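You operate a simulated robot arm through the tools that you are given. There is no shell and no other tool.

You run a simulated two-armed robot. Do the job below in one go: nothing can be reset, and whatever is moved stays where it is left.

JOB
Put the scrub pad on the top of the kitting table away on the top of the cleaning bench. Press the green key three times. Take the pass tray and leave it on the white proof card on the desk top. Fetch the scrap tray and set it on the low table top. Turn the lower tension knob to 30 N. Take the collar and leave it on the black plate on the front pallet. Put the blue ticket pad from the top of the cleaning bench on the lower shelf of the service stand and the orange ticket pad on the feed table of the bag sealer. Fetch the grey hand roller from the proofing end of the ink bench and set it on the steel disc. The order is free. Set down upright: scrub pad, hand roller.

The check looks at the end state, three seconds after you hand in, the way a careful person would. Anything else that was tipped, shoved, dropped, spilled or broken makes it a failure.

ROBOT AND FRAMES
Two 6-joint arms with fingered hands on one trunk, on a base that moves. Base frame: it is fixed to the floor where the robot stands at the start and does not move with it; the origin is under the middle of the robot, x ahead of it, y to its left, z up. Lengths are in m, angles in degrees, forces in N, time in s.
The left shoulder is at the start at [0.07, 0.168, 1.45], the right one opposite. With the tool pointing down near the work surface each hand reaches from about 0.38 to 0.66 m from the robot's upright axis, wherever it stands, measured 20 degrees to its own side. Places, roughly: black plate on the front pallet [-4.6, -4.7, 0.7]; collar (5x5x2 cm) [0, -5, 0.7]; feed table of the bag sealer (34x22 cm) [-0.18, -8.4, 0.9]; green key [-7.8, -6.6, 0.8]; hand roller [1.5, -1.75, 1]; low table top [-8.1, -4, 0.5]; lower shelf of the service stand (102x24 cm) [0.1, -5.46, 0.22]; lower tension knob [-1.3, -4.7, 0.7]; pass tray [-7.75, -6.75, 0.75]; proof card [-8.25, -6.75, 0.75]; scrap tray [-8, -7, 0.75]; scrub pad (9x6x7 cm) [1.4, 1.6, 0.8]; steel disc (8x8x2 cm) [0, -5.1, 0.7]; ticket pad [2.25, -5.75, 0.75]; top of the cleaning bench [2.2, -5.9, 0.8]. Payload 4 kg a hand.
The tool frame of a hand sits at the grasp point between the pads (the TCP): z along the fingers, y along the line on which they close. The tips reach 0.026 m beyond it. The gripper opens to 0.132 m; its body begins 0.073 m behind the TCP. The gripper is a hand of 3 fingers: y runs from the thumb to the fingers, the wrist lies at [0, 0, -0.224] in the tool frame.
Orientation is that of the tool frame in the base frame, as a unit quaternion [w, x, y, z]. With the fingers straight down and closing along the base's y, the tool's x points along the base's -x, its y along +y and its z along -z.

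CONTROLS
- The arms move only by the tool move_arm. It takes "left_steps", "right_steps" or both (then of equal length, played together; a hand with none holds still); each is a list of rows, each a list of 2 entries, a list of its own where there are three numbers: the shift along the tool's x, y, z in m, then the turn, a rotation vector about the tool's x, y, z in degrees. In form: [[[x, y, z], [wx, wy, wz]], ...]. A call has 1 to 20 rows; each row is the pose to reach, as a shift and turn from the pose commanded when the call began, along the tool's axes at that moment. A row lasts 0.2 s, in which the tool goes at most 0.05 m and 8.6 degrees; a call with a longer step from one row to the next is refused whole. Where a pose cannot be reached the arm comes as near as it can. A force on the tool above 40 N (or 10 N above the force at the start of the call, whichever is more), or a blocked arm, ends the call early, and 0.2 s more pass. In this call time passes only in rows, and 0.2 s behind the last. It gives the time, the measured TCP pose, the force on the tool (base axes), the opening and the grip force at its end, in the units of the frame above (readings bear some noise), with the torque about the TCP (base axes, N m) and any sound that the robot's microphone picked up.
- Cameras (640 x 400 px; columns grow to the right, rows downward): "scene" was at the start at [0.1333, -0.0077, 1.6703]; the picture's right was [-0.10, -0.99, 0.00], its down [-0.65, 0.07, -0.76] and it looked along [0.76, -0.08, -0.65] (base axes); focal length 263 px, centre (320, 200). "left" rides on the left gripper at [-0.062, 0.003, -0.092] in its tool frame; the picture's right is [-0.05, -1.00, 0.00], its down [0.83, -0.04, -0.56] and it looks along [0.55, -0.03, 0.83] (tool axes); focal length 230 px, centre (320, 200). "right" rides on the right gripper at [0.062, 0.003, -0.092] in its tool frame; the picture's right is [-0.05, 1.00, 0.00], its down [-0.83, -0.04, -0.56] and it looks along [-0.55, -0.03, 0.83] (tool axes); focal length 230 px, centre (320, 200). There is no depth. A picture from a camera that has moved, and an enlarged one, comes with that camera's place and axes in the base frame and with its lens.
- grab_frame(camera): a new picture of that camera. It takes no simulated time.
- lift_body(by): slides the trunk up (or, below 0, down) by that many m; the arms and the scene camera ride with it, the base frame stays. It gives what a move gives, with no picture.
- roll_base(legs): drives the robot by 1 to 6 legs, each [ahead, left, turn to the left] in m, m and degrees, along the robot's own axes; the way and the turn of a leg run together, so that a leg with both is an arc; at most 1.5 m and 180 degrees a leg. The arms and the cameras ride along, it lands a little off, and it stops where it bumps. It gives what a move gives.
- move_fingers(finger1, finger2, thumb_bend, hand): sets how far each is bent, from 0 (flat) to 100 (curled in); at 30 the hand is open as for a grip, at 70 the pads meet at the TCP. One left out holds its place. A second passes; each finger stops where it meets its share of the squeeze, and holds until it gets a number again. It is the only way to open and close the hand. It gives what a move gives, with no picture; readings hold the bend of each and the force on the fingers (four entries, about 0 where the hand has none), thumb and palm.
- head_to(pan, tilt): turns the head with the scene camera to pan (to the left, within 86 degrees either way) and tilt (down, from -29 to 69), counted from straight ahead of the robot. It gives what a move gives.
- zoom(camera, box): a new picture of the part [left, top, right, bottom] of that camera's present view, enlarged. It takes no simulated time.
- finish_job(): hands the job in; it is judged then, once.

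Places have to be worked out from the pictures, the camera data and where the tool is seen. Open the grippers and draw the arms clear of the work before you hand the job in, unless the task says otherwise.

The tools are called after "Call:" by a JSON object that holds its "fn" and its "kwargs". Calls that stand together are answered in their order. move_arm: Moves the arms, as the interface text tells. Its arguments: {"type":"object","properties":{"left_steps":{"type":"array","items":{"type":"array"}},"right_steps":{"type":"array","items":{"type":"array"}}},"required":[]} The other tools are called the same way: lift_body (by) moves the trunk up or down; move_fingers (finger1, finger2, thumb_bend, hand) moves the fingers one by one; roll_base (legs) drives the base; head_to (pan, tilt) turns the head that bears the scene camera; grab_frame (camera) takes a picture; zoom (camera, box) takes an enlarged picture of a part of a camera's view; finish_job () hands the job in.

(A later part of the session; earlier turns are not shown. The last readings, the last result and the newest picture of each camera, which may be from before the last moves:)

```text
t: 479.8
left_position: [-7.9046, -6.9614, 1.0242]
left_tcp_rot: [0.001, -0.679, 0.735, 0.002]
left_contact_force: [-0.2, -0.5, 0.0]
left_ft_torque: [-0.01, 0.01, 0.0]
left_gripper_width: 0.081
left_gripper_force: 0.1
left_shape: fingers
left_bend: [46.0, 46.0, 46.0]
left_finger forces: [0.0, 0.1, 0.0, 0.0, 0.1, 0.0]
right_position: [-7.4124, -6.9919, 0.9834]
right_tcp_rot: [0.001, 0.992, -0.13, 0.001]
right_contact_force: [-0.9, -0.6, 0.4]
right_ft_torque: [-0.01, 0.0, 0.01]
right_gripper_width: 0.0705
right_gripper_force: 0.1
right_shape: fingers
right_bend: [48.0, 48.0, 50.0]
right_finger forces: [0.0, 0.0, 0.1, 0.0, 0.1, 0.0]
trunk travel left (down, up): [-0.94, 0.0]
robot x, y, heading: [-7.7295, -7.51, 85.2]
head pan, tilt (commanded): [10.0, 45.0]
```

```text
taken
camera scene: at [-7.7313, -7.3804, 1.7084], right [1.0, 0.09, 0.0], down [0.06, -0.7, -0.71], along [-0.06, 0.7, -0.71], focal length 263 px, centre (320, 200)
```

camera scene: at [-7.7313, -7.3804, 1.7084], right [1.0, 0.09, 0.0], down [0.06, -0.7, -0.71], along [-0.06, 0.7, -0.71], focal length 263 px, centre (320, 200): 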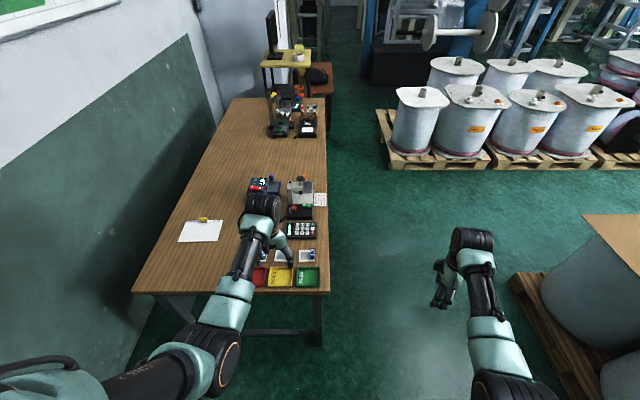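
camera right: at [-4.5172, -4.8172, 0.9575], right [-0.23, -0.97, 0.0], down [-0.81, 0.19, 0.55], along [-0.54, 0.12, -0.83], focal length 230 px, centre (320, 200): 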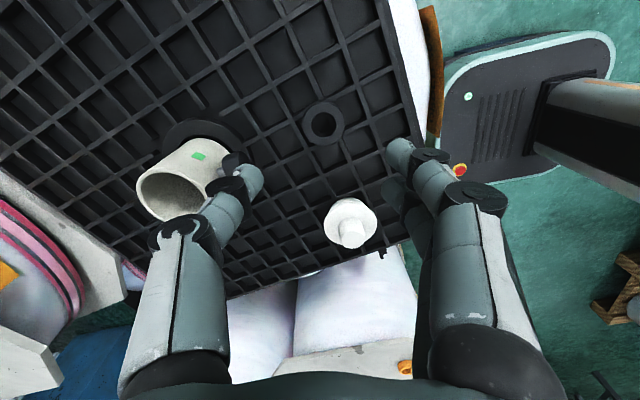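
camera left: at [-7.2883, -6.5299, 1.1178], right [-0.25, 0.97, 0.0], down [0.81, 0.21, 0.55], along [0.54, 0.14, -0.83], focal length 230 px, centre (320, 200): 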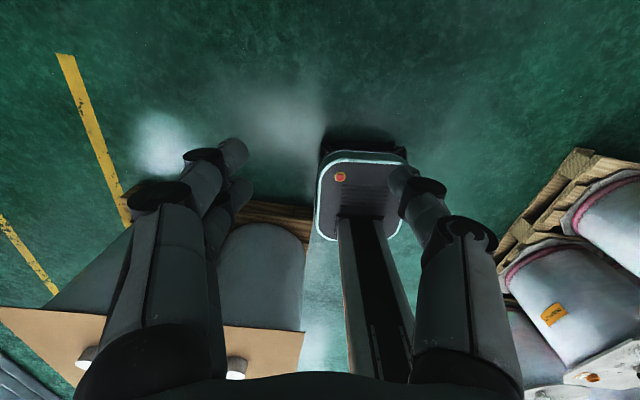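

Call:
{"fn": "zoom", "kwargs": {"camera": "scene", "box": [160, 160, 340, 310]}}

Call:
{"fn": "zoom", "kwargs": {"camera": "scene", "box": [245, 210, 335, 300]}}

Call:
{"fn": "grab_frame", "kwargs": {"camera": "left"}}

```text
2.67 times, centred on (250, 235) of scene
camera zoom: at [-7.7313, -7.3804, 1.7084], right [1.0, 0.09, 0.0], down [0.06, -0.7, -0.71], along [-0.06, 0.7, -0.71], focal length 702 px, centre (507, 107)
```

zoom: 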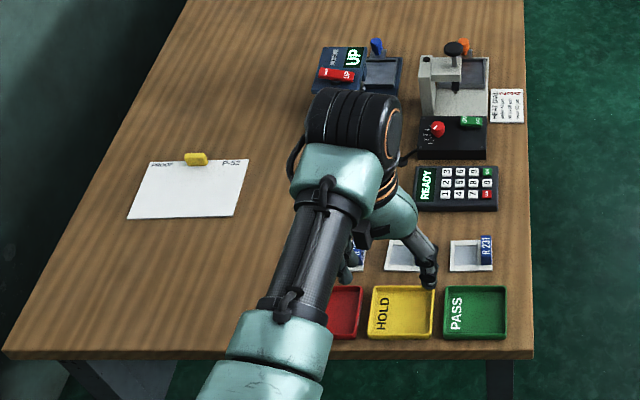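

```text
4.44 times, centred on (290, 255) of scene
camera zoom: at [-7.7313, -7.3804, 1.7084], right [1.0, 0.09, 0.0], down [0.06, -0.7, -0.71], along [-0.06, 0.7, -0.71], focal length 1170 px, centre (453, -44)
```

zoom: 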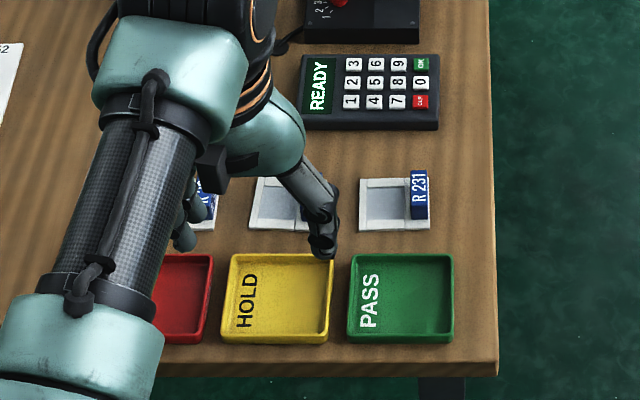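

```text
taken
camera left: at [-7.9037, -6.8994, 1.1178], right [1.0, -0.03, 0.0], down [-0.02, -0.83, 0.55], along [-0.02, -0.55, -0.83], focal length 230 px, centre (320, 200)
```

left: 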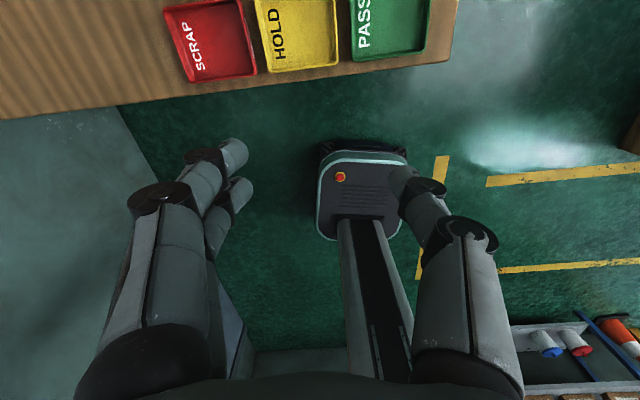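

The keypad has a green OK key at ≈[-7.833, -6.614]; trays are ≈9.5×8.5 cm at y≈-6.867. I align the base, turn the left wrist to close along y, open it and lower the trunk for the PASS tray.

Call:
{"fn": "roll_base", "kwargs": {"legs": [[0.13, -0.118, 4.8]]}}

Call:
{"fn": "move_arm", "kwargs": {"left_steps": [[[0, 0, 0], [0, 0, -8]], [[0, 0, 0], [0, 0, -16]], [[0, 0, 0], [0, 0, -24]], [[0, 0, 0], [0, 0, -32]], [[0, 0, 0], [0, 0, -40]], [[0, 0, 0], [0, 0, -48]], [[0, 0, 0], [0, 0, -56]], [[0, 0, 0], [0, 0, -64]], [[0, 0, 0], [0, 0, -72]], [[0, 0, 0], [0, 0, -78]]]}}

Call:
{"fn": "move_fingers", "kwargs": {"hand": "left", "finger1": 36, "finger2": 36, "thumb_bend": 38}}

Call:
{"fn": "grab_frame", "kwargs": {"camera": "left"}}

Call:
{"fn": "grab_frame", "kwargs": {"camera": "scene"}}

```text
t: 481.2
left_position: [-7.8297, -6.8564, 1.0253]
left_tcp_rot: [-0.002, 0.709, -0.705, -0.001]
left_contact_force: [0.7, -0.2, -0.2]
left_ft_torque: [0.03, 0.01, -0.01]
left_gripper_width: 0.081
left_gripper_force: 0.0
left_shape: fingers
left_bend: [46.0, 46.0, 46.0]
left_finger forces: [0.0, 0.0, 0.1, 0.1, 0.0, 0.0]
right_position: [-7.337, -6.8467, 0.986]
right_tcp_rot: [0.001, 0.996, -0.088, 0.001]
right_contact_force: [1.0, -0.8, 0.9]
right_ft_torque: [0.05, -0.02, 0.0]
right_gripper_width: 0.0708
right_gripper_force: 0.1
right_shape: fingers
right_bend: [48.0, 48.0, 50.0]
right_finger forces: [0.1, 0.0, 0.1, 0.1, 0.0, 0.0]
trunk travel left (down, up): [-0.94, 0.0]
robot x, y, heading: [-7.6012, -7.3859, 89.8]
head pan, tilt (commanded): [10.0, 45.0]
```

```text
t: 483.4
left_position: [-7.8278, -6.8546, 1.0233]
left_tcp_rot: [-0.001, 0.995, -0.102, -0.002]
left_contact_force: [0.1, -0.2, -0.3]
left_ft_torque: [0.02, -0.05, -0.01]
left_gripper_width: 0.081
left_gripper_force: 0.1
left_shape: fingers
left_bend: [46.0, 46.0, 46.0]
left_finger forces: [0.1, 0.0, 0.0, 0.0, 0.0, 0.0]
right_position: [-7.3354, -6.8445, 0.9847]
right_tcp_rot: [0.001, 0.996, -0.088, 0.001]
right_contact_force: [0.8, -0.3, 0.4]
right_ft_torque: [-0.04, 0.02, 0.04]
right_gripper_width: 0.0704
right_gripper_force: 0.0
right_shape: fingers
right_bend: [48.0, 48.0, 50.0]
right_finger forces: [0.0, 0.0, 0.1, 0.0, 0.0, 0.0]
trunk travel left (down, up): [-0.94, 0.0]
robot x, y, heading: [-7.6026, -7.3878, 90.0]
head pan, tilt (commanded): [10.0, 45.0]
```

```text
t: 484.4
left_position: [-7.826, -6.8547, 1.0233]
left_tcp_rot: [-0.001, 0.995, -0.102, -0.002]
left_contact_force: [1.1, 0.9, -1.0]
left_ft_torque: [0.03, 0.02, -0.02]
left_gripper_width: 0.1107
left_gripper_force: 0.1
left_shape: fingers
left_bend: [36.0, 36.0, 38.0]
left_finger forces: [0.1, 0.1, 0.1, 0.0, 0.0, 0.0]
right_position: [-7.3343, -6.8447, 0.9849]
right_tcp_rot: [0.001, 0.996, -0.088, 0.0]
right_contact_force: [0.2, 0.1, -0.5]
right_ft_torque: [0.0, 0.02, 0.01]
right_gripper_width: 0.0704
right_gripper_force: 0.0
right_shape: fingers
right_bend: [48.0, 48.0, 50.0]
right_finger forces: [0.0, 0.0, 0.0, 0.1, 0.1, 0.1]
trunk travel left (down, up): [-0.94, 0.0]
robot x, y, heading: [-7.6055, -7.3893, 89.8]
head pan, tilt (commanded): [10.0, 45.0]
```

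```text
taken
camera left: at [-7.8889, -6.8457, 1.1176], right [0.15, 0.99, 0.0], down [0.82, -0.13, 0.55], along [0.55, -0.08, -0.83], focal length 230 px, centre (320, 200)
```

left: 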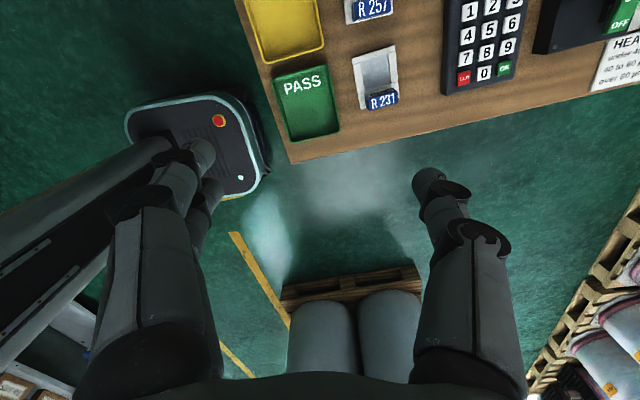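

```text
taken
camera scene: at [-7.6193, -7.2582, 1.7084], right [0.99, 0.17, 0.0], down [0.12, -0.7, -0.71], along [-0.12, 0.7, -0.71], focal length 263 px, centre (320, 200)
```

scene: 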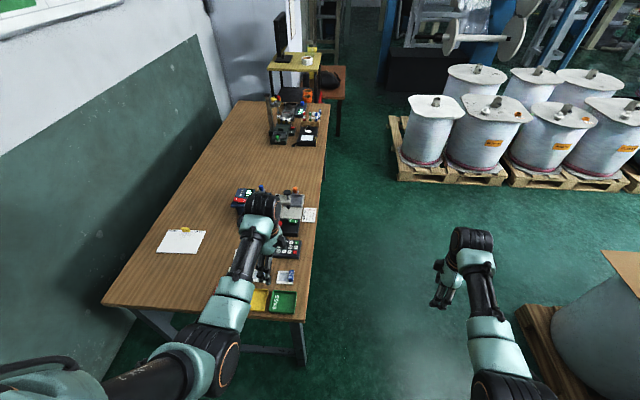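

The wrist's turn limit leaves the closing line 12° off; I turn the base 11° to align it with the tray, then lower.

Call:
{"fn": "roll_base", "kwargs": {"legs": [[0.03, -0.1, 11.5]]}}

Call:
{"fn": "lift_body", "kwargs": {"by": -0.12}}

Call:
{"fn": "grab_frame", "kwargs": {"camera": "left"}}

```text
t: 485.6
left_position: [-7.831, -6.87, 1.0238]
left_tcp_rot: [-0.002, 1.0, -0.006, 0.0]
left_contact_force: [-0.5, 0.2, -0.1]
left_ft_torque: [-0.01, -0.01, -0.02]
left_gripper_width: 0.1107
left_gripper_force: 0.1
left_shape: fingers
left_bend: [36.0, 36.0, 38.0]
left_finger forces: [0.0, 0.0, 0.0, 0.0, 0.0, 0.0]
right_position: [-7.3491, -6.7657, 0.9853]
right_tcp_rot: [0.0, 1.0, 0.009, 0.002]
right_contact_force: [-0.9, -1.1, 0.6]
right_ft_torque: [0.03, -0.02, 0.0]
right_gripper_width: 0.0709
right_gripper_force: 0.2
right_shape: fingers
right_bend: [48.0, 48.0, 50.0]
right_finger forces: [0.0, 0.0, 0.0, 0.1, 0.0, 0.1]
trunk travel left (down, up): [-0.94, 0.0]
robot x, y, heading: [-7.5023, -7.3502, 100.7]
head pan, tilt (commanded): [10.0, 45.0]
```

```text
t: 487.1
left_position: [-7.8283, -6.8688, 0.9031]
left_tcp_rot: [-0.001, 1.0, -0.007, -0.002]
left_contact_force: [-0.4, -0.7, -0.4]
left_ft_torque: [0.0, 0.02, 0.0]
left_gripper_width: 0.1111
left_gripper_force: 0.0
left_shape: fingers
left_bend: [36.0, 36.0, 38.0]
left_finger forces: [0.0, 0.0, 0.0, 0.0, 0.0, 0.1]
right_position: [-7.347, -6.7635, 0.8631]
right_tcp_rot: [0.002, 1.0, 0.008, 0.001]
right_contact_force: [0.1, -0.7, 0.3]
right_ft_torque: [0.0, 0.0, 0.01]
right_gripper_width: 0.0707
right_gripper_force: 0.0
right_shape: fingers
right_bend: [48.0, 48.0, 50.0]
right_finger forces: [0.1, 0.0, 0.0, 0.1, 0.1, 0.1]
trunk travel left (down, up): [-0.82, 0.12]
robot x, y, heading: [-7.5059, -7.3481, 100.7]
head pan, tilt (commanded): [10.0, 45.0]
```

```text
taken
camera left: at [-7.8905, -6.8708, 0.9977], right [-0.04, 1.0, 0.0], down [0.83, 0.03, 0.55], along [0.55, 0.02, -0.83], focal length 230 px, centre (320, 200)
```

left: 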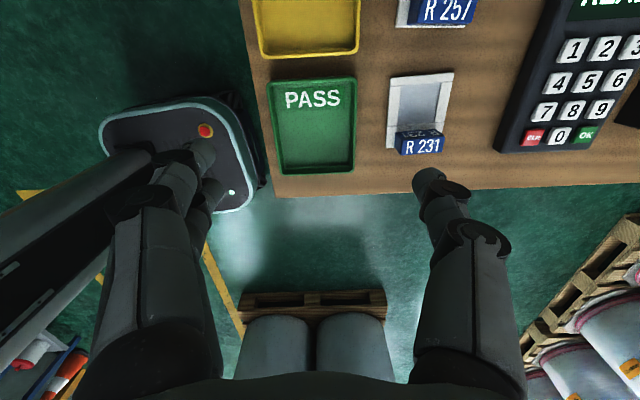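

Aligned. I narrow the opening to ~10 cm, centre over the tray and lower to z≈0.80.

Call:
{"fn": "move_fingers", "kwargs": {"hand": "left", "finger1": 38, "finger2": 38, "thumb_bend": 40}}

Call:
{"fn": "move_arm", "kwargs": {"left_steps": [[[0.009, 0.005, 0.02], [0, 0, 0]], [[0.009, 0.005, 0.05], [0, 0, 0]], [[0.009, 0.005, 0.08], [0, 0, 0]], [[0.009, 0.005, 0.1], [0, 0, 0]]]}}

Call:
{"fn": "grab_frame", "kwargs": {"camera": "left"}}

```text
t: 488.1
left_position: [-7.8276, -6.8688, 0.9032]
left_tcp_rot: [-0.001, 1.0, -0.006, -0.002]
left_contact_force: [-1.0, -0.4, -0.3]
left_ft_torque: [0.05, 0.02, -0.05]
left_gripper_width: 0.1054
left_gripper_force: 0.0
left_shape: fingers
left_bend: [38.0, 38.0, 40.0]
left_finger forces: [0.0, 0.0, 0.0, 0.0, 0.1, 0.1]
right_position: [-7.3473, -6.7644, 0.864]
right_tcp_rot: [0.002, 1.0, 0.008, 0.001]
right_contact_force: [0.3, -0.8, -0.5]
right_ft_torque: [0.01, 0.02, -0.02]
right_gripper_width: 0.0705
right_gripper_force: 0.0
right_shape: fingers
right_bend: [48.0, 48.0, 50.0]
right_finger forces: [0.0, 0.0, 0.0, 0.0, 0.1, 0.1]
trunk travel left (down, up): [-0.82, 0.12]
robot x, y, heading: [-7.5025, -7.352, 100.7]
head pan, tilt (commanded): [10.0, 45.0]
```

```text
t: 489.1
left_position: [-7.8184, -6.8738, 0.801]
left_tcp_rot: [-0.002, 1.0, -0.006, -0.002]
left_contact_force: [0.4, -1.2, -0.1]
left_ft_torque: [-0.02, 0.03, 0.01]
left_gripper_width: 0.1054
left_gripper_force: 0.0
left_shape: fingers
left_bend: [38.0, 38.0, 40.0]
left_finger forces: [0.0, 0.0, 0.0, 0.0, 0.0, 0.0]
right_position: [-7.3475, -6.7644, 0.8655]
right_tcp_rot: [0.001, 1.0, 0.008, 0.001]
right_contact_force: [-0.1, -0.5, 0.4]
right_ft_torque: [0.01, -0.02, 0.01]
right_gripper_width: 0.0704
right_gripper_force: 0.0
right_shape: fingers
right_bend: [48.0, 48.0, 50.0]
right_finger forces: [0.1, 0.1, 0.1, 0.0, 0.1, 0.0]
trunk travel left (down, up): [-0.82, 0.12]
robot x, y, heading: [-7.5063, -7.3529, 101.0]
head pan, tilt (commanded): [10.0, 45.0]
```

```text
taken
camera left: at [-7.8812, -6.8758, 0.8963], right [-0.04, 1.0, 0.0], down [0.83, 0.03, 0.55], along [0.55, 0.03, -0.83], focal length 230 px, centre (320, 200)
```

left: 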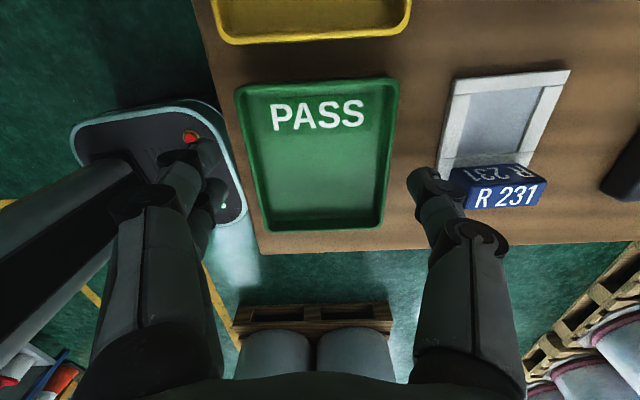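

The tray fits between fingers and thumb with the tag block clear. I lower 2 cm more and close.

Call:
{"fn": "move_arm", "kwargs": {"left_steps": [[[0, 0.002, 0.01], [0, 0, 0]], [[0, 0.002, 0.02], [0, 0, 0]]]}}

Call:
{"fn": "grab_frame", "kwargs": {"camera": "left"}}

```text
t: 489.7
left_position: [-7.8194, -6.8781, 0.789]
left_tcp_rot: [-0.007, 1.0, -0.005, -0.003]
left_contact_force: [-1.2, -6.6, 26.6]
left_ft_torque: [1.62, -0.04, 0.02]
left_gripper_width: 0.1068
left_gripper_force: 13.0
left_shape: fingers
left_bend: [38.0, 38.0, 40.0]
left_finger forces: [0.0, 0.0, 0.0, 0.1, 26.5, 0.1]
right_position: [-7.3455, -6.7675, 0.8677]
right_tcp_rot: [-0.001, 1.0, 0.009, -0.001]
right_contact_force: [0.3, 0.0, -0.5]
right_ft_torque: [0.01, 0.01, -0.01]
right_gripper_width: 0.0708
right_gripper_force: 0.1
right_shape: fingers
right_bend: [48.0, 48.0, 50.0]
right_finger forces: [0.1, 0.0, 0.0, 0.0, 0.0, 0.0]
trunk travel left (down, up): [-0.82, 0.12]
robot x, y, heading: [-7.5071, -7.3512, 101.0]
head pan, tilt (commanded): [10.0, 45.0]
```

```text
taken
camera left: at [-7.8807, -6.8805, 0.8826], right [-0.04, 1.0, 0.01], down [0.84, 0.03, 0.55], along [0.55, 0.03, -0.84], focal length 230 px, centre (320, 200)
```

left: 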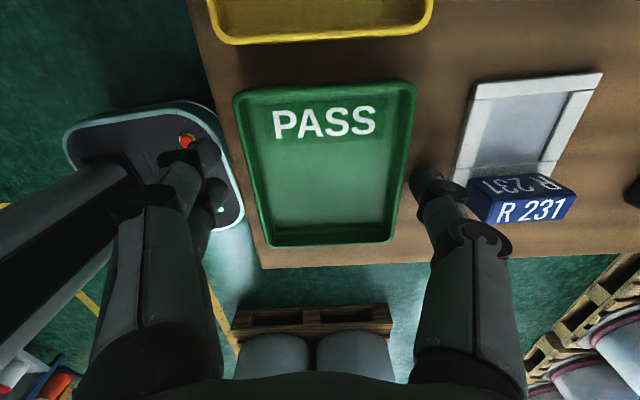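

The thumb tip is touching the desk (z≈0.763). I rise 7 mm and close on the tray.

Call:
{"fn": "move_arm", "kwargs": {"left_steps": [[[0, 0, -0.012], [0, 0, 0]]]}}

Call:
{"fn": "move_fingers", "kwargs": {"hand": "left", "finger1": 60, "finger2": 60, "thumb_bend": 60}}

Call:
{"fn": "grab_frame", "kwargs": {"camera": "left"}}

```text
t: 490.1
left_position: [-7.8187, -6.8766, 0.7923]
left_tcp_rot: [0.002, 1.0, -0.006, -0.001]
left_contact_force: [-0.3, -0.3, -0.7]
left_ft_torque: [0.01, -0.01, -0.01]
left_gripper_width: 0.1056
left_gripper_force: 0.1
left_shape: fingers
left_bend: [38.0, 38.0, 40.0]
left_finger forces: [0.0, 0.0, 0.0, 0.1, 0.0, 0.0]
right_position: [-7.3474, -6.7634, 0.8618]
right_tcp_rot: [0.002, 1.0, 0.007, 0.001]
right_contact_force: [0.1, 0.7, -1.3]
right_ft_torque: [0.0, 0.03, -0.02]
right_gripper_width: 0.0708
right_gripper_force: 0.0
right_shape: fingers
right_bend: [48.0, 48.0, 50.0]
right_finger forces: [0.0, 0.1, 0.0, 0.0, 0.0, 0.1]
trunk travel left (down, up): [-0.82, 0.12]
robot x, y, heading: [-7.5065, -7.3495, 100.9]
head pan, tilt (commanded): [10.0, 45.0]
```

```text
t: 491.1
left_position: [-7.8184, -6.8767, 0.7955]
left_tcp_rot: [-0.001, 1.0, -0.006, -0.001]
left_contact_force: [0.0, 0.3, -0.1]
left_ft_torque: [0.01, 0.0, -0.01]
left_gripper_width: 0.0784
left_gripper_force: 16.0
left_shape: fingers
left_bend: [46.0, 47.0, 53.0]
left_finger forces: [7.9, 7.9, 0.0, 0.0, 15.9, 0.2]
right_position: [-7.3479, -6.7631, 0.8638]
right_tcp_rot: [0.001, 1.0, 0.009, 0.001]
right_contact_force: [-0.5, 0.2, 0.2]
right_ft_torque: [-0.01, -0.03, -0.02]
right_gripper_width: 0.0707
right_gripper_force: 0.1
right_shape: fingers
right_bend: [48.0, 48.0, 50.0]
right_finger forces: [0.0, 0.1, 0.0, 0.0, 0.0, 0.0]
trunk travel left (down, up): [-0.82, 0.12]
robot x, y, heading: [-7.5056, -7.3496, 100.6]
head pan, tilt (commanded): [10.0, 45.0]
```

```text
taken
camera left: at [-7.8812, -6.8784, 0.8882], right [-0.04, 1.0, 0.0], down [0.83, 0.03, 0.55], along [0.55, 0.02, -0.83], focal length 230 px, centre (320, 200)
```

left: 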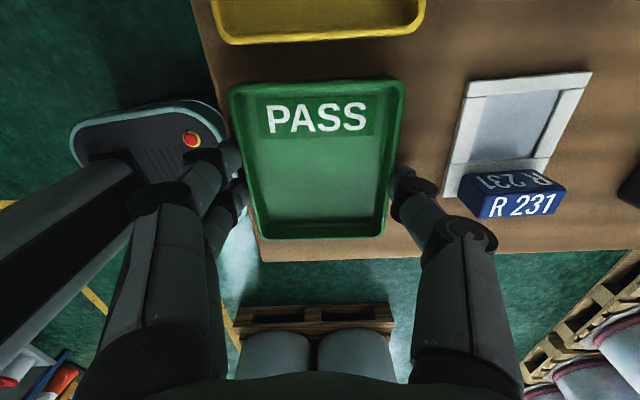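

Gripped (16 N). I lift 4 cm and check the tray stays level.

Call:
{"fn": "move_arm", "kwargs": {"left_steps": [[[0, 0, -0.02], [0, 0, 0]], [[0, 0, -0.04], [0, 0, 0]]]}}

Call:
{"fn": "grab_frame", "kwargs": {"camera": "left"}}

Call:
{"fn": "zoom", "kwargs": {"camera": "scene", "box": [200, 190, 360, 320]}}

```text
t: 491.7
left_position: [-7.8193, -6.8772, 0.8349]
left_tcp_rot: [-0.001, 1.0, -0.007, -0.001]
left_contact_force: [0.2, 0.2, -2.1]
left_ft_torque: [-0.03, 0.0, 0.05]
left_gripper_width: 0.0786
left_gripper_force: 15.7
left_shape: fingers
left_bend: [46.0, 47.0, 53.0]
left_finger forces: [7.8, 7.9, 0.1, 0.0, 15.8, 0.0]
right_position: [-7.3469, -6.7649, 0.8644]
right_tcp_rot: [0.001, 1.0, 0.009, 0.0]
right_contact_force: [0.2, -0.2, -0.7]
right_ft_torque: [0.0, 0.01, 0.01]
right_gripper_width: 0.0704
right_gripper_force: 0.0
right_shape: fingers
right_bend: [48.0, 48.0, 50.0]
right_finger forces: [0.0, 0.0, 0.1, 0.0, 0.0, 0.0]
trunk travel left (down, up): [-0.82, 0.12]
robot x, y, heading: [-7.5061, -7.3458, 100.9]
head pan, tilt (commanded): [10.0, 45.0]
```

```text
taken
camera left: at [-7.8815, -6.8788, 0.9291], right [-0.04, 1.0, 0.0], down [0.83, 0.03, 0.55], along [0.55, 0.02, -0.83], focal length 230 px, centre (320, 200)
```

left: 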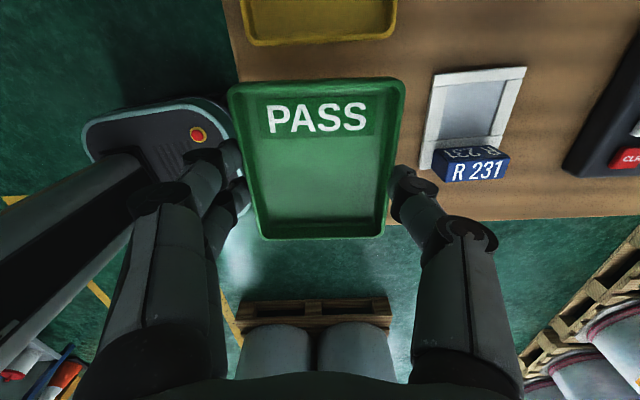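

```text
3.08 times, centred on (280, 255) of scene
camera zoom: at [-7.5468, -7.2239, 1.5883], right [0.93, 0.36, 0.0], down [0.25, -0.66, -0.71], along [-0.25, 0.66, -0.71], focal length 810 px, centre (443, 31)
```

zoom: 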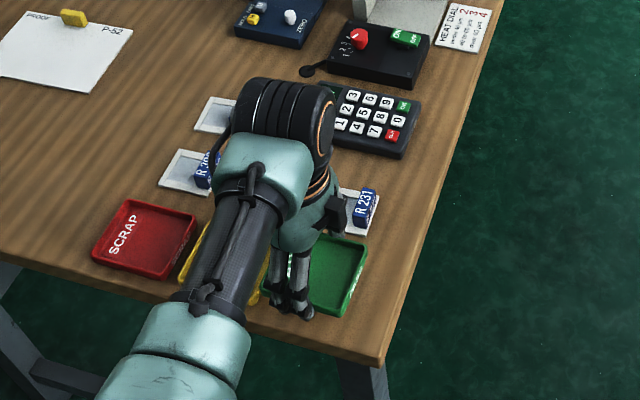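

The tray hangs level. Before moving over to the card I swing the empty right hand out to the side (clear of the desk), and extend/raise the left one.

Call:
{"fn": "move_arm", "kwargs": {"right_steps": [[[0.039, 0.018, 0], [0, 0, 4.4]], [[0.077, 0.036, 0], [0, 0, 8.8]], [[0.116, 0.054, 0], [0, 0, 13.2]], [[0.155, 0.072, 0], [0, 0, 17.6]], [[0.193, 0.09, 0], [0, 0, 22]], [[0.232, 0.108, 0], [0, 0, 26.4]], [[0.27, 0.126, 0], [0, 0, 30.8]], [[0.309, 0.144, 0], [0, 0, 35.2]], [[0.348, 0.163, 0], [0, 0, 40]]]}}

Call:
{"fn": "move_arm", "kwargs": {"left_steps": [[[0, 0, -0.04], [0, 0, 0]], [[-0.006, -0.03, -0.07], [0, 0, 0]], [[-0.013, -0.07, -0.09], [0, 0, 0]], [[-0.022, -0.118, -0.1], [0, 0, 0]]]}}

Call:
{"fn": "grab_frame", "kwargs": {"camera": "left"}}

Call:
{"fn": "grab_frame", "kwargs": {"camera": "scene"}}

```text
t: 493.7
left_position: [-7.8188, -6.8771, 0.8355]
left_tcp_rot: [-0.001, 1.0, -0.007, -0.002]
left_contact_force: [0.9, 0.7, -2.7]
left_ft_torque: [0.03, -0.03, -0.01]
left_gripper_width: 0.0785
left_gripper_force: 15.4
left_shape: fingers
left_bend: [46.0, 47.0, 53.0]
left_finger forces: [7.9, 8.0, 0.1, 0.1, 15.8, 0.0]
right_position: [-6.9976, -6.9225, 0.8627]
right_tcp_rot: [0.0, 0.942, -0.335, 0.001]
right_contact_force: [0.2, 0.0, 0.8]
right_ft_torque: [-0.01, 0.0, 0.02]
right_gripper_width: 0.0705
right_gripper_force: 0.0
right_shape: fingers
right_bend: [48.0, 48.0, 50.0]
right_finger forces: [0.0, 0.0, 0.0, 0.1, 0.0, 0.0]
trunk travel left (down, up): [-0.82, 0.12]
robot x, y, heading: [-7.5113, -7.3524, 100.7]
head pan, tilt (commanded): [10.0, 45.0]
```

```text
t: 494.7
left_position: [-7.8393, -6.754, 0.934]
left_tcp_rot: [0.001, 1.0, -0.006, -0.002]
left_contact_force: [0.1, -0.3, -3.3]
left_ft_torque: [0.01, -0.02, -0.03]
left_gripper_width: 0.0785
left_gripper_force: 15.3
left_shape: fingers
left_bend: [46.0, 48.0, 53.0]
left_finger forces: [7.9, 8.0, 0.0, 0.0, 15.7, 0.1]
right_position: [-6.9998, -6.9192, 0.8627]
right_tcp_rot: [0.002, 0.943, -0.333, 0.001]
right_contact_force: [-0.2, -0.2, 0.7]
right_ft_torque: [0.01, -0.03, -0.01]
right_gripper_width: 0.0706
right_gripper_force: 0.0
right_shape: fingers
right_bend: [48.0, 48.0, 50.0]
right_finger forces: [0.0, 0.1, 0.0, 0.0, 0.0, 0.0]
trunk travel left (down, up): [-0.82, 0.12]
robot x, y, heading: [-7.5089, -7.353, 100.7]
head pan, tilt (commanded): [10.0, 45.0]
```

```text
taken
camera left: at [-7.9028, -6.7574, 1.0276], right [-0.04, 1.0, 0.0], down [0.83, 0.03, 0.55], along [0.55, 0.02, -0.83], focal length 230 px, centre (320, 200)
```

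left: 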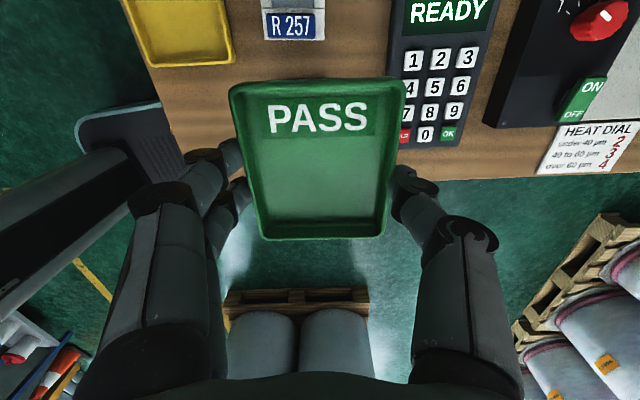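

```text
taken
camera scene: at [-7.5467, -7.2218, 1.5881], right [0.93, 0.36, 0.0], down [0.25, -0.66, -0.71], along [-0.25, 0.66, -0.71], focal length 263 px, centre (320, 200)
```

scene: 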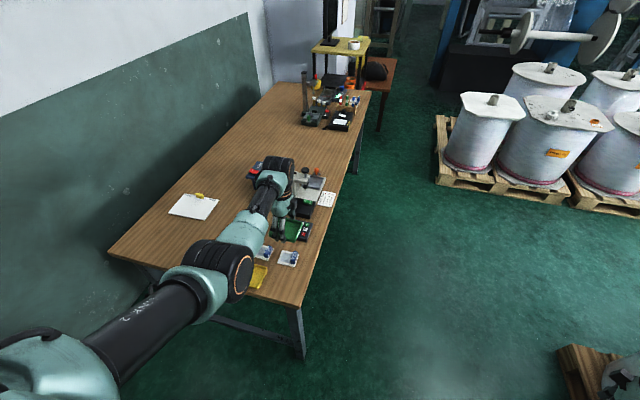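

I drive left so the tray comes above the proof card (target ≈[-8.373, -6.688]).

Call:
{"fn": "roll_base", "kwargs": {"legs": [[0.03, 0.504, 0.1], [0.12, 0, 0]]}}

Call:
{"fn": "grab_frame", "kwargs": {"camera": "left"}}

Call:
{"fn": "grab_frame", "kwargs": {"camera": "scene"}}

```text
t: 498.6
left_position: [-8.3856, -6.7112, 0.9359]
left_tcp_rot: [-0.002, 1.0, -0.005, -0.002]
left_contact_force: [0.1, 0.0, -2.4]
left_ft_torque: [0.03, -0.05, 0.0]
left_gripper_width: 0.0787
left_gripper_force: 15.4
left_shape: fingers
left_bend: [46.0, 48.0, 53.0]
left_finger forces: [7.8, 7.9, 0.1, 0.0, 15.8, 0.1]
right_position: [-7.5441, -6.8733, 0.8633]
right_tcp_rot: [-0.001, 0.943, -0.333, 0.001]
right_contact_force: [-0.3, -0.2, 0.4]
right_ft_torque: [-0.01, -0.01, -0.01]
right_gripper_width: 0.0705
right_gripper_force: 0.1
right_shape: fingers
right_bend: [48.0, 48.0, 50.0]
right_finger forces: [0.0, 0.0, 0.0, 0.0, 0.0, 0.0]
trunk travel left (down, up): [-0.82, 0.12]
robot x, y, heading: [-8.0505, -7.3046, 101.0]
head pan, tilt (commanded): [10.0, 45.0]
```

```text
taken
camera left: at [-8.4472, -6.7126, 1.03], right [-0.04, 1.0, 0.0], down [0.83, 0.03, 0.55], along [0.55, 0.03, -0.83], focal length 230 px, centre (320, 200)
```

left: 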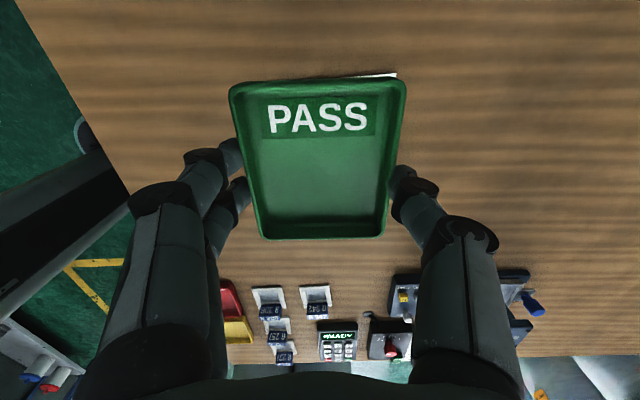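

```text
taken
camera scene: at [-8.0903, -7.1782, 1.5886], right [0.93, 0.36, 0.0], down [0.25, -0.66, -0.71], along [-0.25, 0.66, -0.71], focal length 263 px, centre (320, 200)
```

scene: 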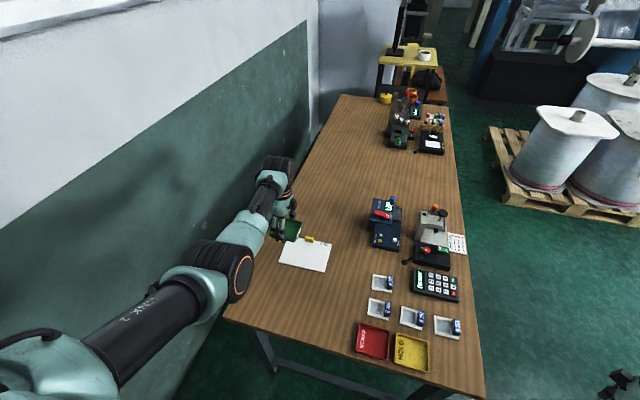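

Call:
{"fn": "zoom", "kwargs": {"camera": "scene", "box": [255, 205, 355, 285]}}

```text
5.00 times, centred on (305, 245) of scene
camera zoom: at [-8.0903, -7.1782, 1.5886], right [0.93, 0.36, 0.0], down [0.25, -0.66, -0.71], along [-0.25, 0.66, -0.71], focal length 1316 px, centre (395, -25)
```

zoom: 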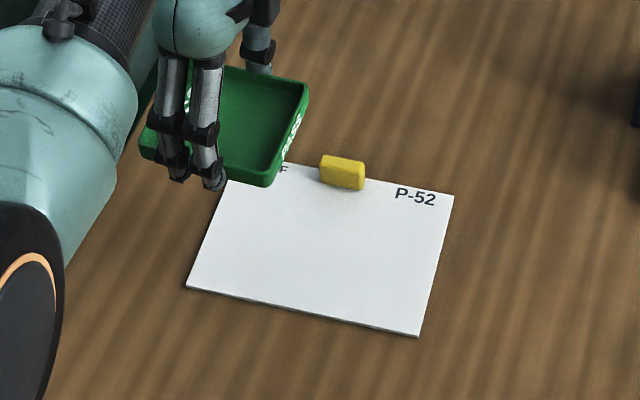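

The card is rotated ~8° with its clip at the top centre. I shift the tray 2 cm right/1 cm ahead to sit on the card clear of the clip, then lower the trunk 10 cm.

Call:
{"fn": "move_arm", "kwargs": {"left_steps": [[[0.0195, -0.01, 0], [0, 0, 0]]]}}

Call:
{"fn": "lift_body", "kwargs": {"by": -0.1}}

Call:
{"fn": "zoom", "kwargs": {"camera": "scene", "box": [255, 165, 355, 245]}}

Call:
{"fn": "grab_frame", "kwargs": {"camera": "left"}}

```text
t: 499.0
left_position: [-8.3627, -6.6987, 0.9347]
left_tcp_rot: [0.0, 1.0, -0.005, -0.003]
left_contact_force: [0.7, -0.3, -2.0]
left_ft_torque: [0.03, -0.01, 0.02]
left_gripper_width: 0.0785
left_gripper_force: 15.8
left_shape: fingers
left_bend: [46.0, 48.0, 53.0]
left_finger forces: [8.0, 7.9, 0.0, 0.0, 15.7, 0.0]
right_position: [-7.5431, -6.8726, 0.8626]
right_tcp_rot: [0.001, 0.943, -0.332, 0.001]
right_contact_force: [0.1, -0.1, 0.8]
right_ft_torque: [0.04, -0.01, -0.01]
right_gripper_width: 0.0705
right_gripper_force: 0.0
right_shape: fingers
right_bend: [48.0, 48.0, 50.0]
right_finger forces: [0.0, 0.1, 0.0, 0.0, 0.0, 0.0]
trunk travel left (down, up): [-0.82, 0.12]
robot x, y, heading: [-8.0493, -7.3026, 101.1]
head pan, tilt (commanded): [10.0, 45.0]
```

```text
t: 500.3
left_position: [-8.3647, -6.6989, 0.835]
left_tcp_rot: [-0.001, 1.0, -0.005, -0.002]
left_contact_force: [0.0, -1.1, -2.7]
left_ft_torque: [-0.02, -0.04, 0.01]
left_gripper_width: 0.0784
left_gripper_force: 15.7
left_shape: fingers
left_bend: [46.0, 48.0, 53.0]
left_finger forces: [7.8, 7.9, 0.0, 0.0, 15.7, 0.0]
right_position: [-7.543, -6.8719, 0.7632]
right_tcp_rot: [0.002, 0.943, -0.333, 0.002]
right_contact_force: [-0.4, -0.3, 0.3]
right_ft_torque: [-0.01, 0.0, 0.0]
right_gripper_width: 0.0706
right_gripper_force: 0.0
right_shape: fingers
right_bend: [48.0, 48.0, 50.0]
right_finger forces: [0.0, 0.0, 0.0, 0.0, 0.1, 0.1]
trunk travel left (down, up): [-0.72, 0.22]
robot x, y, heading: [-8.0501, -7.2987, 100.7]
head pan, tilt (commanded): [10.0, 45.0]
```

```text
5.00 times, centred on (305, 205) of scene
camera zoom: at [-8.0904, -7.176, 1.4884], right [0.93, 0.36, 0.0], down [0.25, -0.66, -0.71], along [-0.25, 0.66, -0.71], focal length 1316 px, centre (395, 175)
```

zoom: 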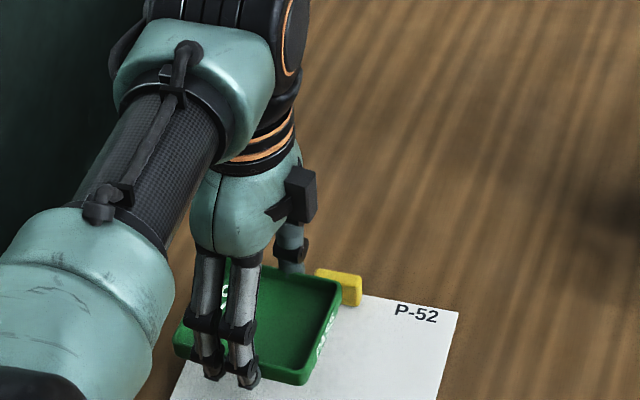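

```text
taken
camera left: at [-8.4273, -6.7019, 0.9287], right [-0.04, 1.0, 0.0], down [0.83, 0.03, 0.55], along [0.55, 0.02, -0.83], focal length 230 px, centre (320, 200)
```

left: 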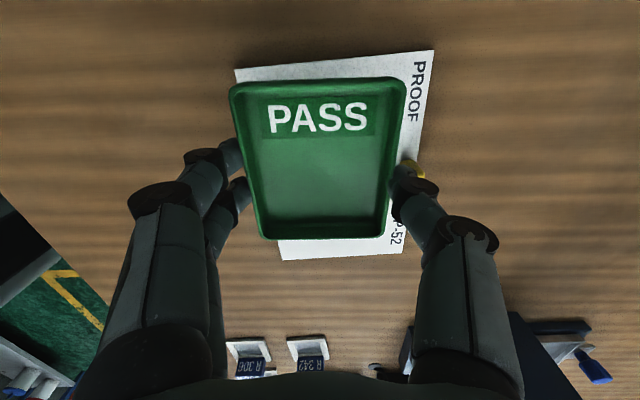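

The thumb is close to the clip, so I shift the tray 1.2 cm south and lower stepwise.

Call:
{"fn": "move_arm", "kwargs": {"left_steps": [[[-0.003, 0.012, 0], [0, 0, 0]], [[-0.003, 0.012, 0.012], [0, 0, 0]], [[-0.003, 0.012, 0.024], [0, 0, 0]]]}}

Call:
{"fn": "grab_frame", "kwargs": {"camera": "left"}}

```text
t: 501.1
left_position: [-8.3671, -6.7091, 0.8094]
left_tcp_rot: [0.0, 1.0, -0.005, -0.001]
left_contact_force: [-0.7, 0.0, -2.3]
left_ft_torque: [-0.01, 0.02, -0.02]
left_gripper_width: 0.0783
left_gripper_force: 15.3
left_shape: fingers
left_bend: [46.0, 48.0, 53.0]
left_finger forces: [7.8, 7.8, 0.0, 0.0, 15.6, 0.0]
right_position: [-7.5436, -6.8715, 0.7644]
right_tcp_rot: [0.002, 0.943, -0.333, 0.001]
right_contact_force: [0.1, -0.5, 0.8]
right_ft_torque: [-0.01, 0.0, 0.03]
right_gripper_width: 0.0708
right_gripper_force: 0.1
right_shape: fingers
right_bend: [48.0, 48.0, 50.0]
right_finger forces: [0.1, 0.0, 0.0, 0.0, 0.1, 0.0]
trunk travel left (down, up): [-0.72, 0.22]
robot x, y, heading: [-8.0508, -7.3078, 101.2]
head pan, tilt (commanded): [10.0, 45.0]
```

```text
taken
camera left: at [-8.4295, -6.7119, 0.904], right [-0.04, 1.0, 0.0], down [0.83, 0.03, 0.55], along [0.55, 0.02, -0.83], focal length 230 px, centre (320, 200)
```

left: 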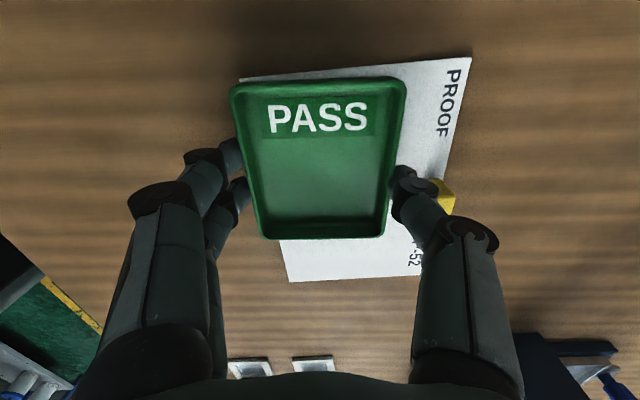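

Now clear of the clip. I lower the last centimetre in small steps.

Call:
{"fn": "move_arm", "kwargs": {"left_steps": [[[0, 0, 0.007], [0, 0, 0]]]}}

Call:
{"fn": "move_arm", "kwargs": {"left_steps": [[[0, 0, 0.004], [0, 0, 0]]]}}

Call:
{"fn": "move_arm", "kwargs": {"left_steps": [[[0, 0, 0.003], [0, 0, 0]]]}}

```text
t: 501.5
left_position: [-8.3671, -6.7083, 0.8038]
left_tcp_rot: [-0.001, 1.0, -0.004, -0.002]
left_contact_force: [-0.5, 0.2, -2.0]
left_ft_torque: [-0.04, 0.02, -0.04]
left_gripper_width: 0.0783
left_gripper_force: 15.8
left_shape: fingers
left_bend: [46.0, 48.0, 53.0]
left_finger forces: [7.8, 7.9, 0.0, 0.1, 15.6, 0.0]
right_position: [-7.5428, -6.872, 0.7632]
right_tcp_rot: [0.001, 0.943, -0.333, 0.002]
right_contact_force: [-0.1, 0.5, 0.2]
right_ft_torque: [-0.03, 0.0, 0.02]
right_gripper_width: 0.0706
right_gripper_force: 0.1
right_shape: fingers
right_bend: [48.0, 48.0, 50.0]
right_finger forces: [0.0, 0.1, 0.0, 0.0, 0.1, 0.0]
trunk travel left (down, up): [-0.72, 0.22]
robot x, y, heading: [-8.0504, -7.3039, 101.0]
head pan, tilt (commanded): [10.0, 45.0]
```

```text
t: 501.9
left_position: [-8.3662, -6.711, 0.7994]
left_tcp_rot: [-0.001, 1.0, -0.005, -0.002]
left_contact_force: [0.3, -0.2, -2.7]
left_ft_torque: [-0.02, 0.02, 0.01]
left_gripper_width: 0.0785
left_gripper_force: 15.9
left_shape: fingers
left_bend: [46.0, 48.0, 53.0]
left_finger forces: [7.8, 7.8, 0.0, 0.0, 15.6, 0.0]
right_position: [-7.5437, -6.8724, 0.7629]
right_tcp_rot: [0.002, 0.943, -0.333, 0.001]
right_contact_force: [0.1, 0.1, -0.1]
right_ft_torque: [-0.04, -0.02, 0.0]
right_gripper_width: 0.0707
right_gripper_force: 0.0
right_shape: fingers
right_bend: [48.0, 48.0, 50.0]
right_finger forces: [0.0, 0.0, 0.1, 0.0, 0.1, 0.0]
trunk travel left (down, up): [-0.72, 0.22]
robot x, y, heading: [-8.0481, -7.3028, 100.8]
head pan, tilt (commanded): [10.0, 45.0]
```

```text
t: 502.3
left_position: [-8.3674, -6.7106, 0.7983]
left_tcp_rot: [-0.002, 1.0, -0.006, -0.002]
left_contact_force: [0.6, 0.2, 1.1]
left_ft_torque: [-0.13, 0.02, 0.02]
left_gripper_width: 0.0783
left_gripper_force: 16.0
left_shape: fingers
left_bend: [46.0, 48.0, 53.0]
left_finger forces: [7.8, 7.8, 0.0, 0.0, 15.8, 0.0]
right_position: [-7.5433, -6.8733, 0.7637]
right_tcp_rot: [0.001, 0.943, -0.334, 0.0]
right_contact_force: [0.4, 0.4, 0.0]
right_ft_torque: [0.02, 0.03, -0.02]
right_gripper_width: 0.0704
right_gripper_force: 0.0
right_shape: fingers
right_bend: [48.0, 48.0, 50.0]
right_finger forces: [0.1, 0.0, 0.0, 0.0, 0.1, 0.1]
trunk travel left (down, up): [-0.72, 0.22]
robot x, y, heading: [-8.0519, -7.3029, 101.4]
head pan, tilt (commanded): [10.0, 45.0]
```

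Light contact. I open mainly the two fingers (south side) and only slightly the thumb, then rise.

Call:
{"fn": "move_fingers", "kwargs": {"hand": "left", "finger1": 38, "finger2": 38, "thumb_bend": 50}}

Call:
{"fn": "grab_frame", "kwargs": {"camera": "left"}}

```text
t: 503.3
left_position: [-8.3657, -6.7114, 0.7962]
left_tcp_rot: [-0.001, 1.0, -0.006, -0.002]
left_contact_force: [0.2, -0.2, 1.5]
left_ft_torque: [0.12, 0.03, 0.01]
left_gripper_width: 0.0883
left_gripper_force: 0.4
left_shape: fingers
left_bend: [38.0, 38.0, 50.0]
left_finger forces: [0.0, 0.0, 0.0, 0.1, 1.9, 0.1]
right_position: [-7.5434, -6.8729, 0.7627]
right_tcp_rot: [0.002, 0.943, -0.333, 0.0]
right_contact_force: [-0.1, -0.7, -0.7]
right_ft_torque: [-0.01, 0.04, -0.01]
right_gripper_width: 0.0709
right_gripper_force: 0.0
right_shape: fingers
right_bend: [48.0, 48.0, 50.0]
right_finger forces: [0.0, 0.1, 0.1, 0.1, 0.0, 0.0]
trunk travel left (down, up): [-0.72, 0.22]
robot x, y, heading: [-8.0528, -7.3079, 100.9]
head pan, tilt (commanded): [10.0, 45.0]
```

```text
taken
camera left: at [-8.4291, -6.7131, 0.8908], right [-0.04, 1.0, 0.0], down [0.83, 0.03, 0.55], along [0.55, 0.03, -0.83], focal length 230 px, centre (320, 200)
```

left: 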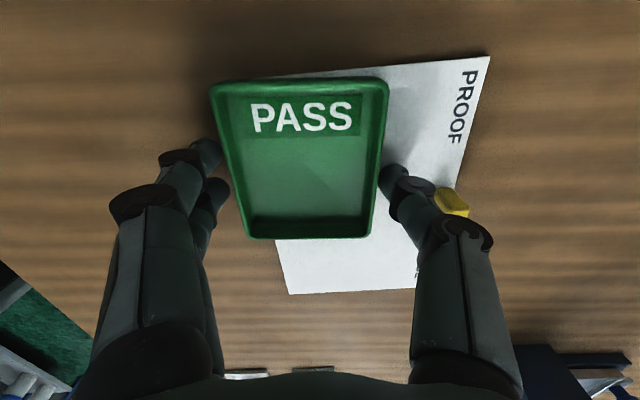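

Releasing let the thumb nudge the tray ~1 cm south, so it overhangs the card's edge slightly. I'll rise, close the fingers to a point, and push the tray gently back north from the south side.

Call:
{"fn": "move_arm", "kwargs": {"left_steps": [[[0, 0, -0.03], [0, 0, 0]], [[0, 0, -0.07], [0, 0, 0]]]}}

Call:
{"fn": "move_fingers", "kwargs": {"hand": "left", "finger1": 69, "finger2": 69, "thumb_bend": 69}}

Call:
{"fn": "grab_frame", "kwargs": {"camera": "left"}}

Call:
{"fn": "zoom", "kwargs": {"camera": "scene", "box": [245, 165, 365, 265]}}

```text
t: 503.9
left_position: [-8.3684, -6.7119, 0.8681]
left_tcp_rot: [-0.001, 1.0, -0.006, -0.002]
left_contact_force: [-0.5, -0.2, -0.5]
left_ft_torque: [0.0, 0.02, -0.01]
left_gripper_width: 0.0879
left_gripper_force: 0.1
left_shape: fingers
left_bend: [38.0, 38.0, 50.0]
left_finger forces: [0.1, 0.1, 0.0, 0.0, 0.0, 0.0]
right_position: [-7.543, -6.8726, 0.7625]
right_tcp_rot: [0.001, 0.943, -0.333, 0.0]
right_contact_force: [-0.3, 0.6, -0.1]
right_ft_torque: [0.0, 0.01, 0.0]
right_gripper_width: 0.0707
right_gripper_force: 0.0
right_shape: fingers
right_bend: [48.0, 48.0, 50.0]
right_finger forces: [0.0, 0.1, 0.0, 0.0, 0.0, 0.0]
trunk travel left (down, up): [-0.72, 0.22]
robot x, y, heading: [-8.0499, -7.3031, 100.8]
head pan, tilt (commanded): [10.0, 45.0]
```

```text
t: 504.9
left_position: [-8.3677, -6.7108, 0.8688]
left_tcp_rot: [0.0, 1.0, -0.005, -0.002]
left_contact_force: [-0.4, -0.1, 0.6]
left_ft_torque: [0.0, 0.03, -0.04]
left_gripper_width: 0.0087
left_gripper_force: 0.1
left_shape: fingers
left_bend: [69.0, 69.0, 69.0]
left_finger forces: [0.0, 0.1, 0.1, 0.0, 0.0, 0.0]
right_position: [-7.5431, -6.8723, 0.7627]
right_tcp_rot: [0.001, 0.943, -0.333, 0.001]
right_contact_force: [0.0, 0.3, -0.3]
right_ft_torque: [-0.02, 0.02, 0.02]
right_gripper_width: 0.0706
right_gripper_force: 0.1
right_shape: fingers
right_bend: [48.0, 48.0, 50.0]
right_finger forces: [0.1, 0.0, 0.0, 0.1, 0.0, 0.1]
trunk travel left (down, up): [-0.72, 0.22]
robot x, y, heading: [-8.0483, -7.3051, 100.9]
head pan, tilt (commanded): [10.0, 45.0]
```

```text
taken
camera left: at [-8.4299, -6.7133, 0.9621], right [-0.04, 1.0, 0.0], down [0.83, 0.03, 0.55], along [0.55, 0.02, -0.83], focal length 230 px, centre (320, 200)
```

left: 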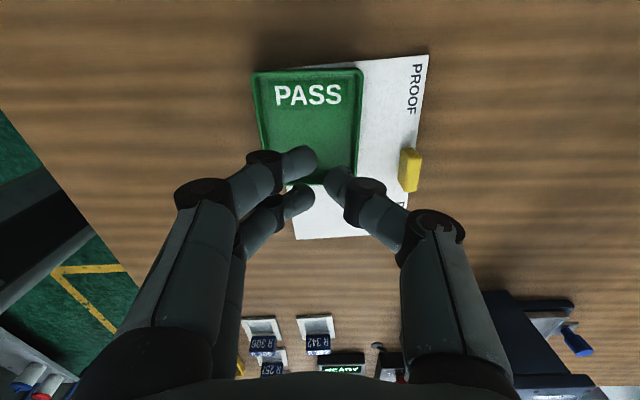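

```text
4.00 times, centred on (305, 215) of scene
camera zoom: at [-8.09, -7.1762, 1.4884], right [0.93, 0.36, 0.0], down [0.25, -0.66, -0.71], along [-0.25, 0.66, -0.71], focal length 1053 px, centre (380, 140)
```

zoom: 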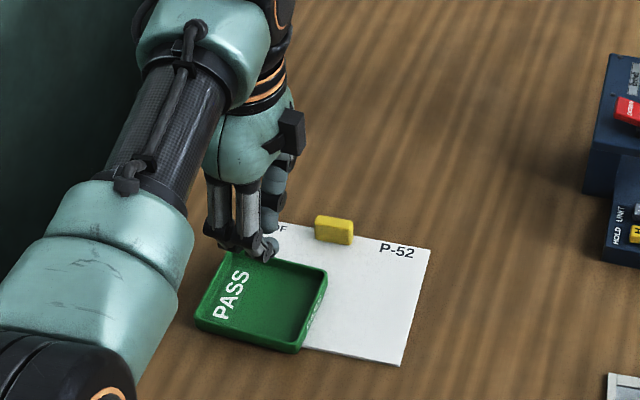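

The tray already sits almost fully on the card (overhang ≈5–10 mm on the south). I make a gentle 1 cm northward nudge with the closed finger tips from the south side.

Call:
{"fn": "move_arm", "kwargs": {"left_steps": [[[0, 0.045, 0], [0, 0, 0]], [[0, 0.09, 0], [0, 0, 0]], [[0, 0.095, 0.035], [0, 0, 0]], [[0, 0.095, 0.068], [0, 0, 0]]]}}

Call:
{"fn": "grab_frame", "kwargs": {"camera": "left"}}

Call:
{"fn": "zoom", "kwargs": {"camera": "scene", "box": [245, 165, 365, 265]}}

```text
t: 505.9
left_position: [-8.369, -6.8075, 0.7997]
left_tcp_rot: [-0.001, 1.0, -0.006, -0.002]
left_contact_force: [0.5, 0.5, -0.7]
left_ft_torque: [0.02, -0.01, -0.01]
left_gripper_width: 0.0085
left_gripper_force: 0.1
left_shape: fingers
left_bend: [69.0, 69.0, 69.0]
left_finger forces: [0.0, 0.0, 0.0, 0.0, 0.0, 0.1]
right_position: [-7.5421, -6.8725, 0.7638]
right_tcp_rot: [0.002, 0.943, -0.333, 0.001]
right_contact_force: [-0.3, -0.2, 0.1]
right_ft_torque: [-0.02, -0.01, -0.01]
right_gripper_width: 0.0707
right_gripper_force: 0.1
right_shape: fingers
right_bend: [48.0, 48.0, 50.0]
right_finger forces: [0.1, 0.1, 0.0, 0.0, 0.1, 0.0]
trunk travel left (down, up): [-0.72, 0.22]
robot x, y, heading: [-8.0484, -7.3033, 101.2]
head pan, tilt (commanded): [10.0, 45.0]
```

```text
taken
camera left: at [-8.4308, -6.8098, 0.8941], right [-0.04, 1.0, 0.0], down [0.83, 0.03, 0.55], along [0.55, 0.03, -0.83], focal length 230 px, centre (320, 200)
```

left: 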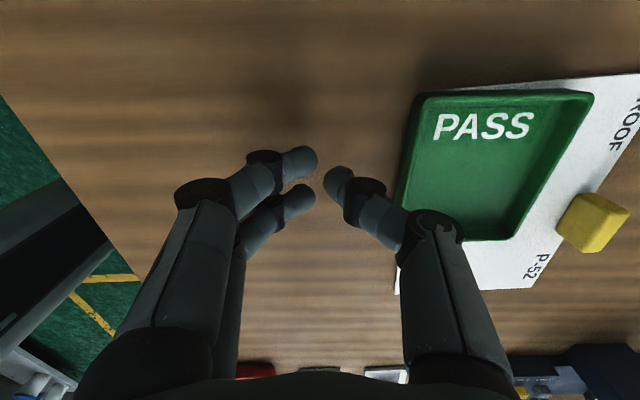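

```text
4.00 times, centred on (305, 215) of scene
camera zoom: at [-8.0903, -7.1765, 1.4884], right [0.93, 0.36, 0.0], down [0.25, -0.66, -0.71], along [-0.25, 0.66, -0.71], focal length 1053 px, centre (380, 140)
```

zoom: 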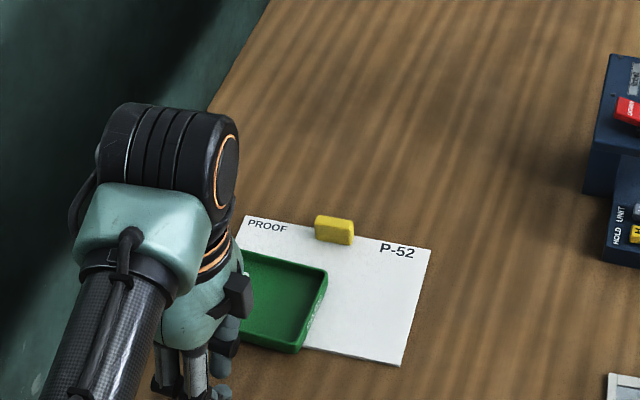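

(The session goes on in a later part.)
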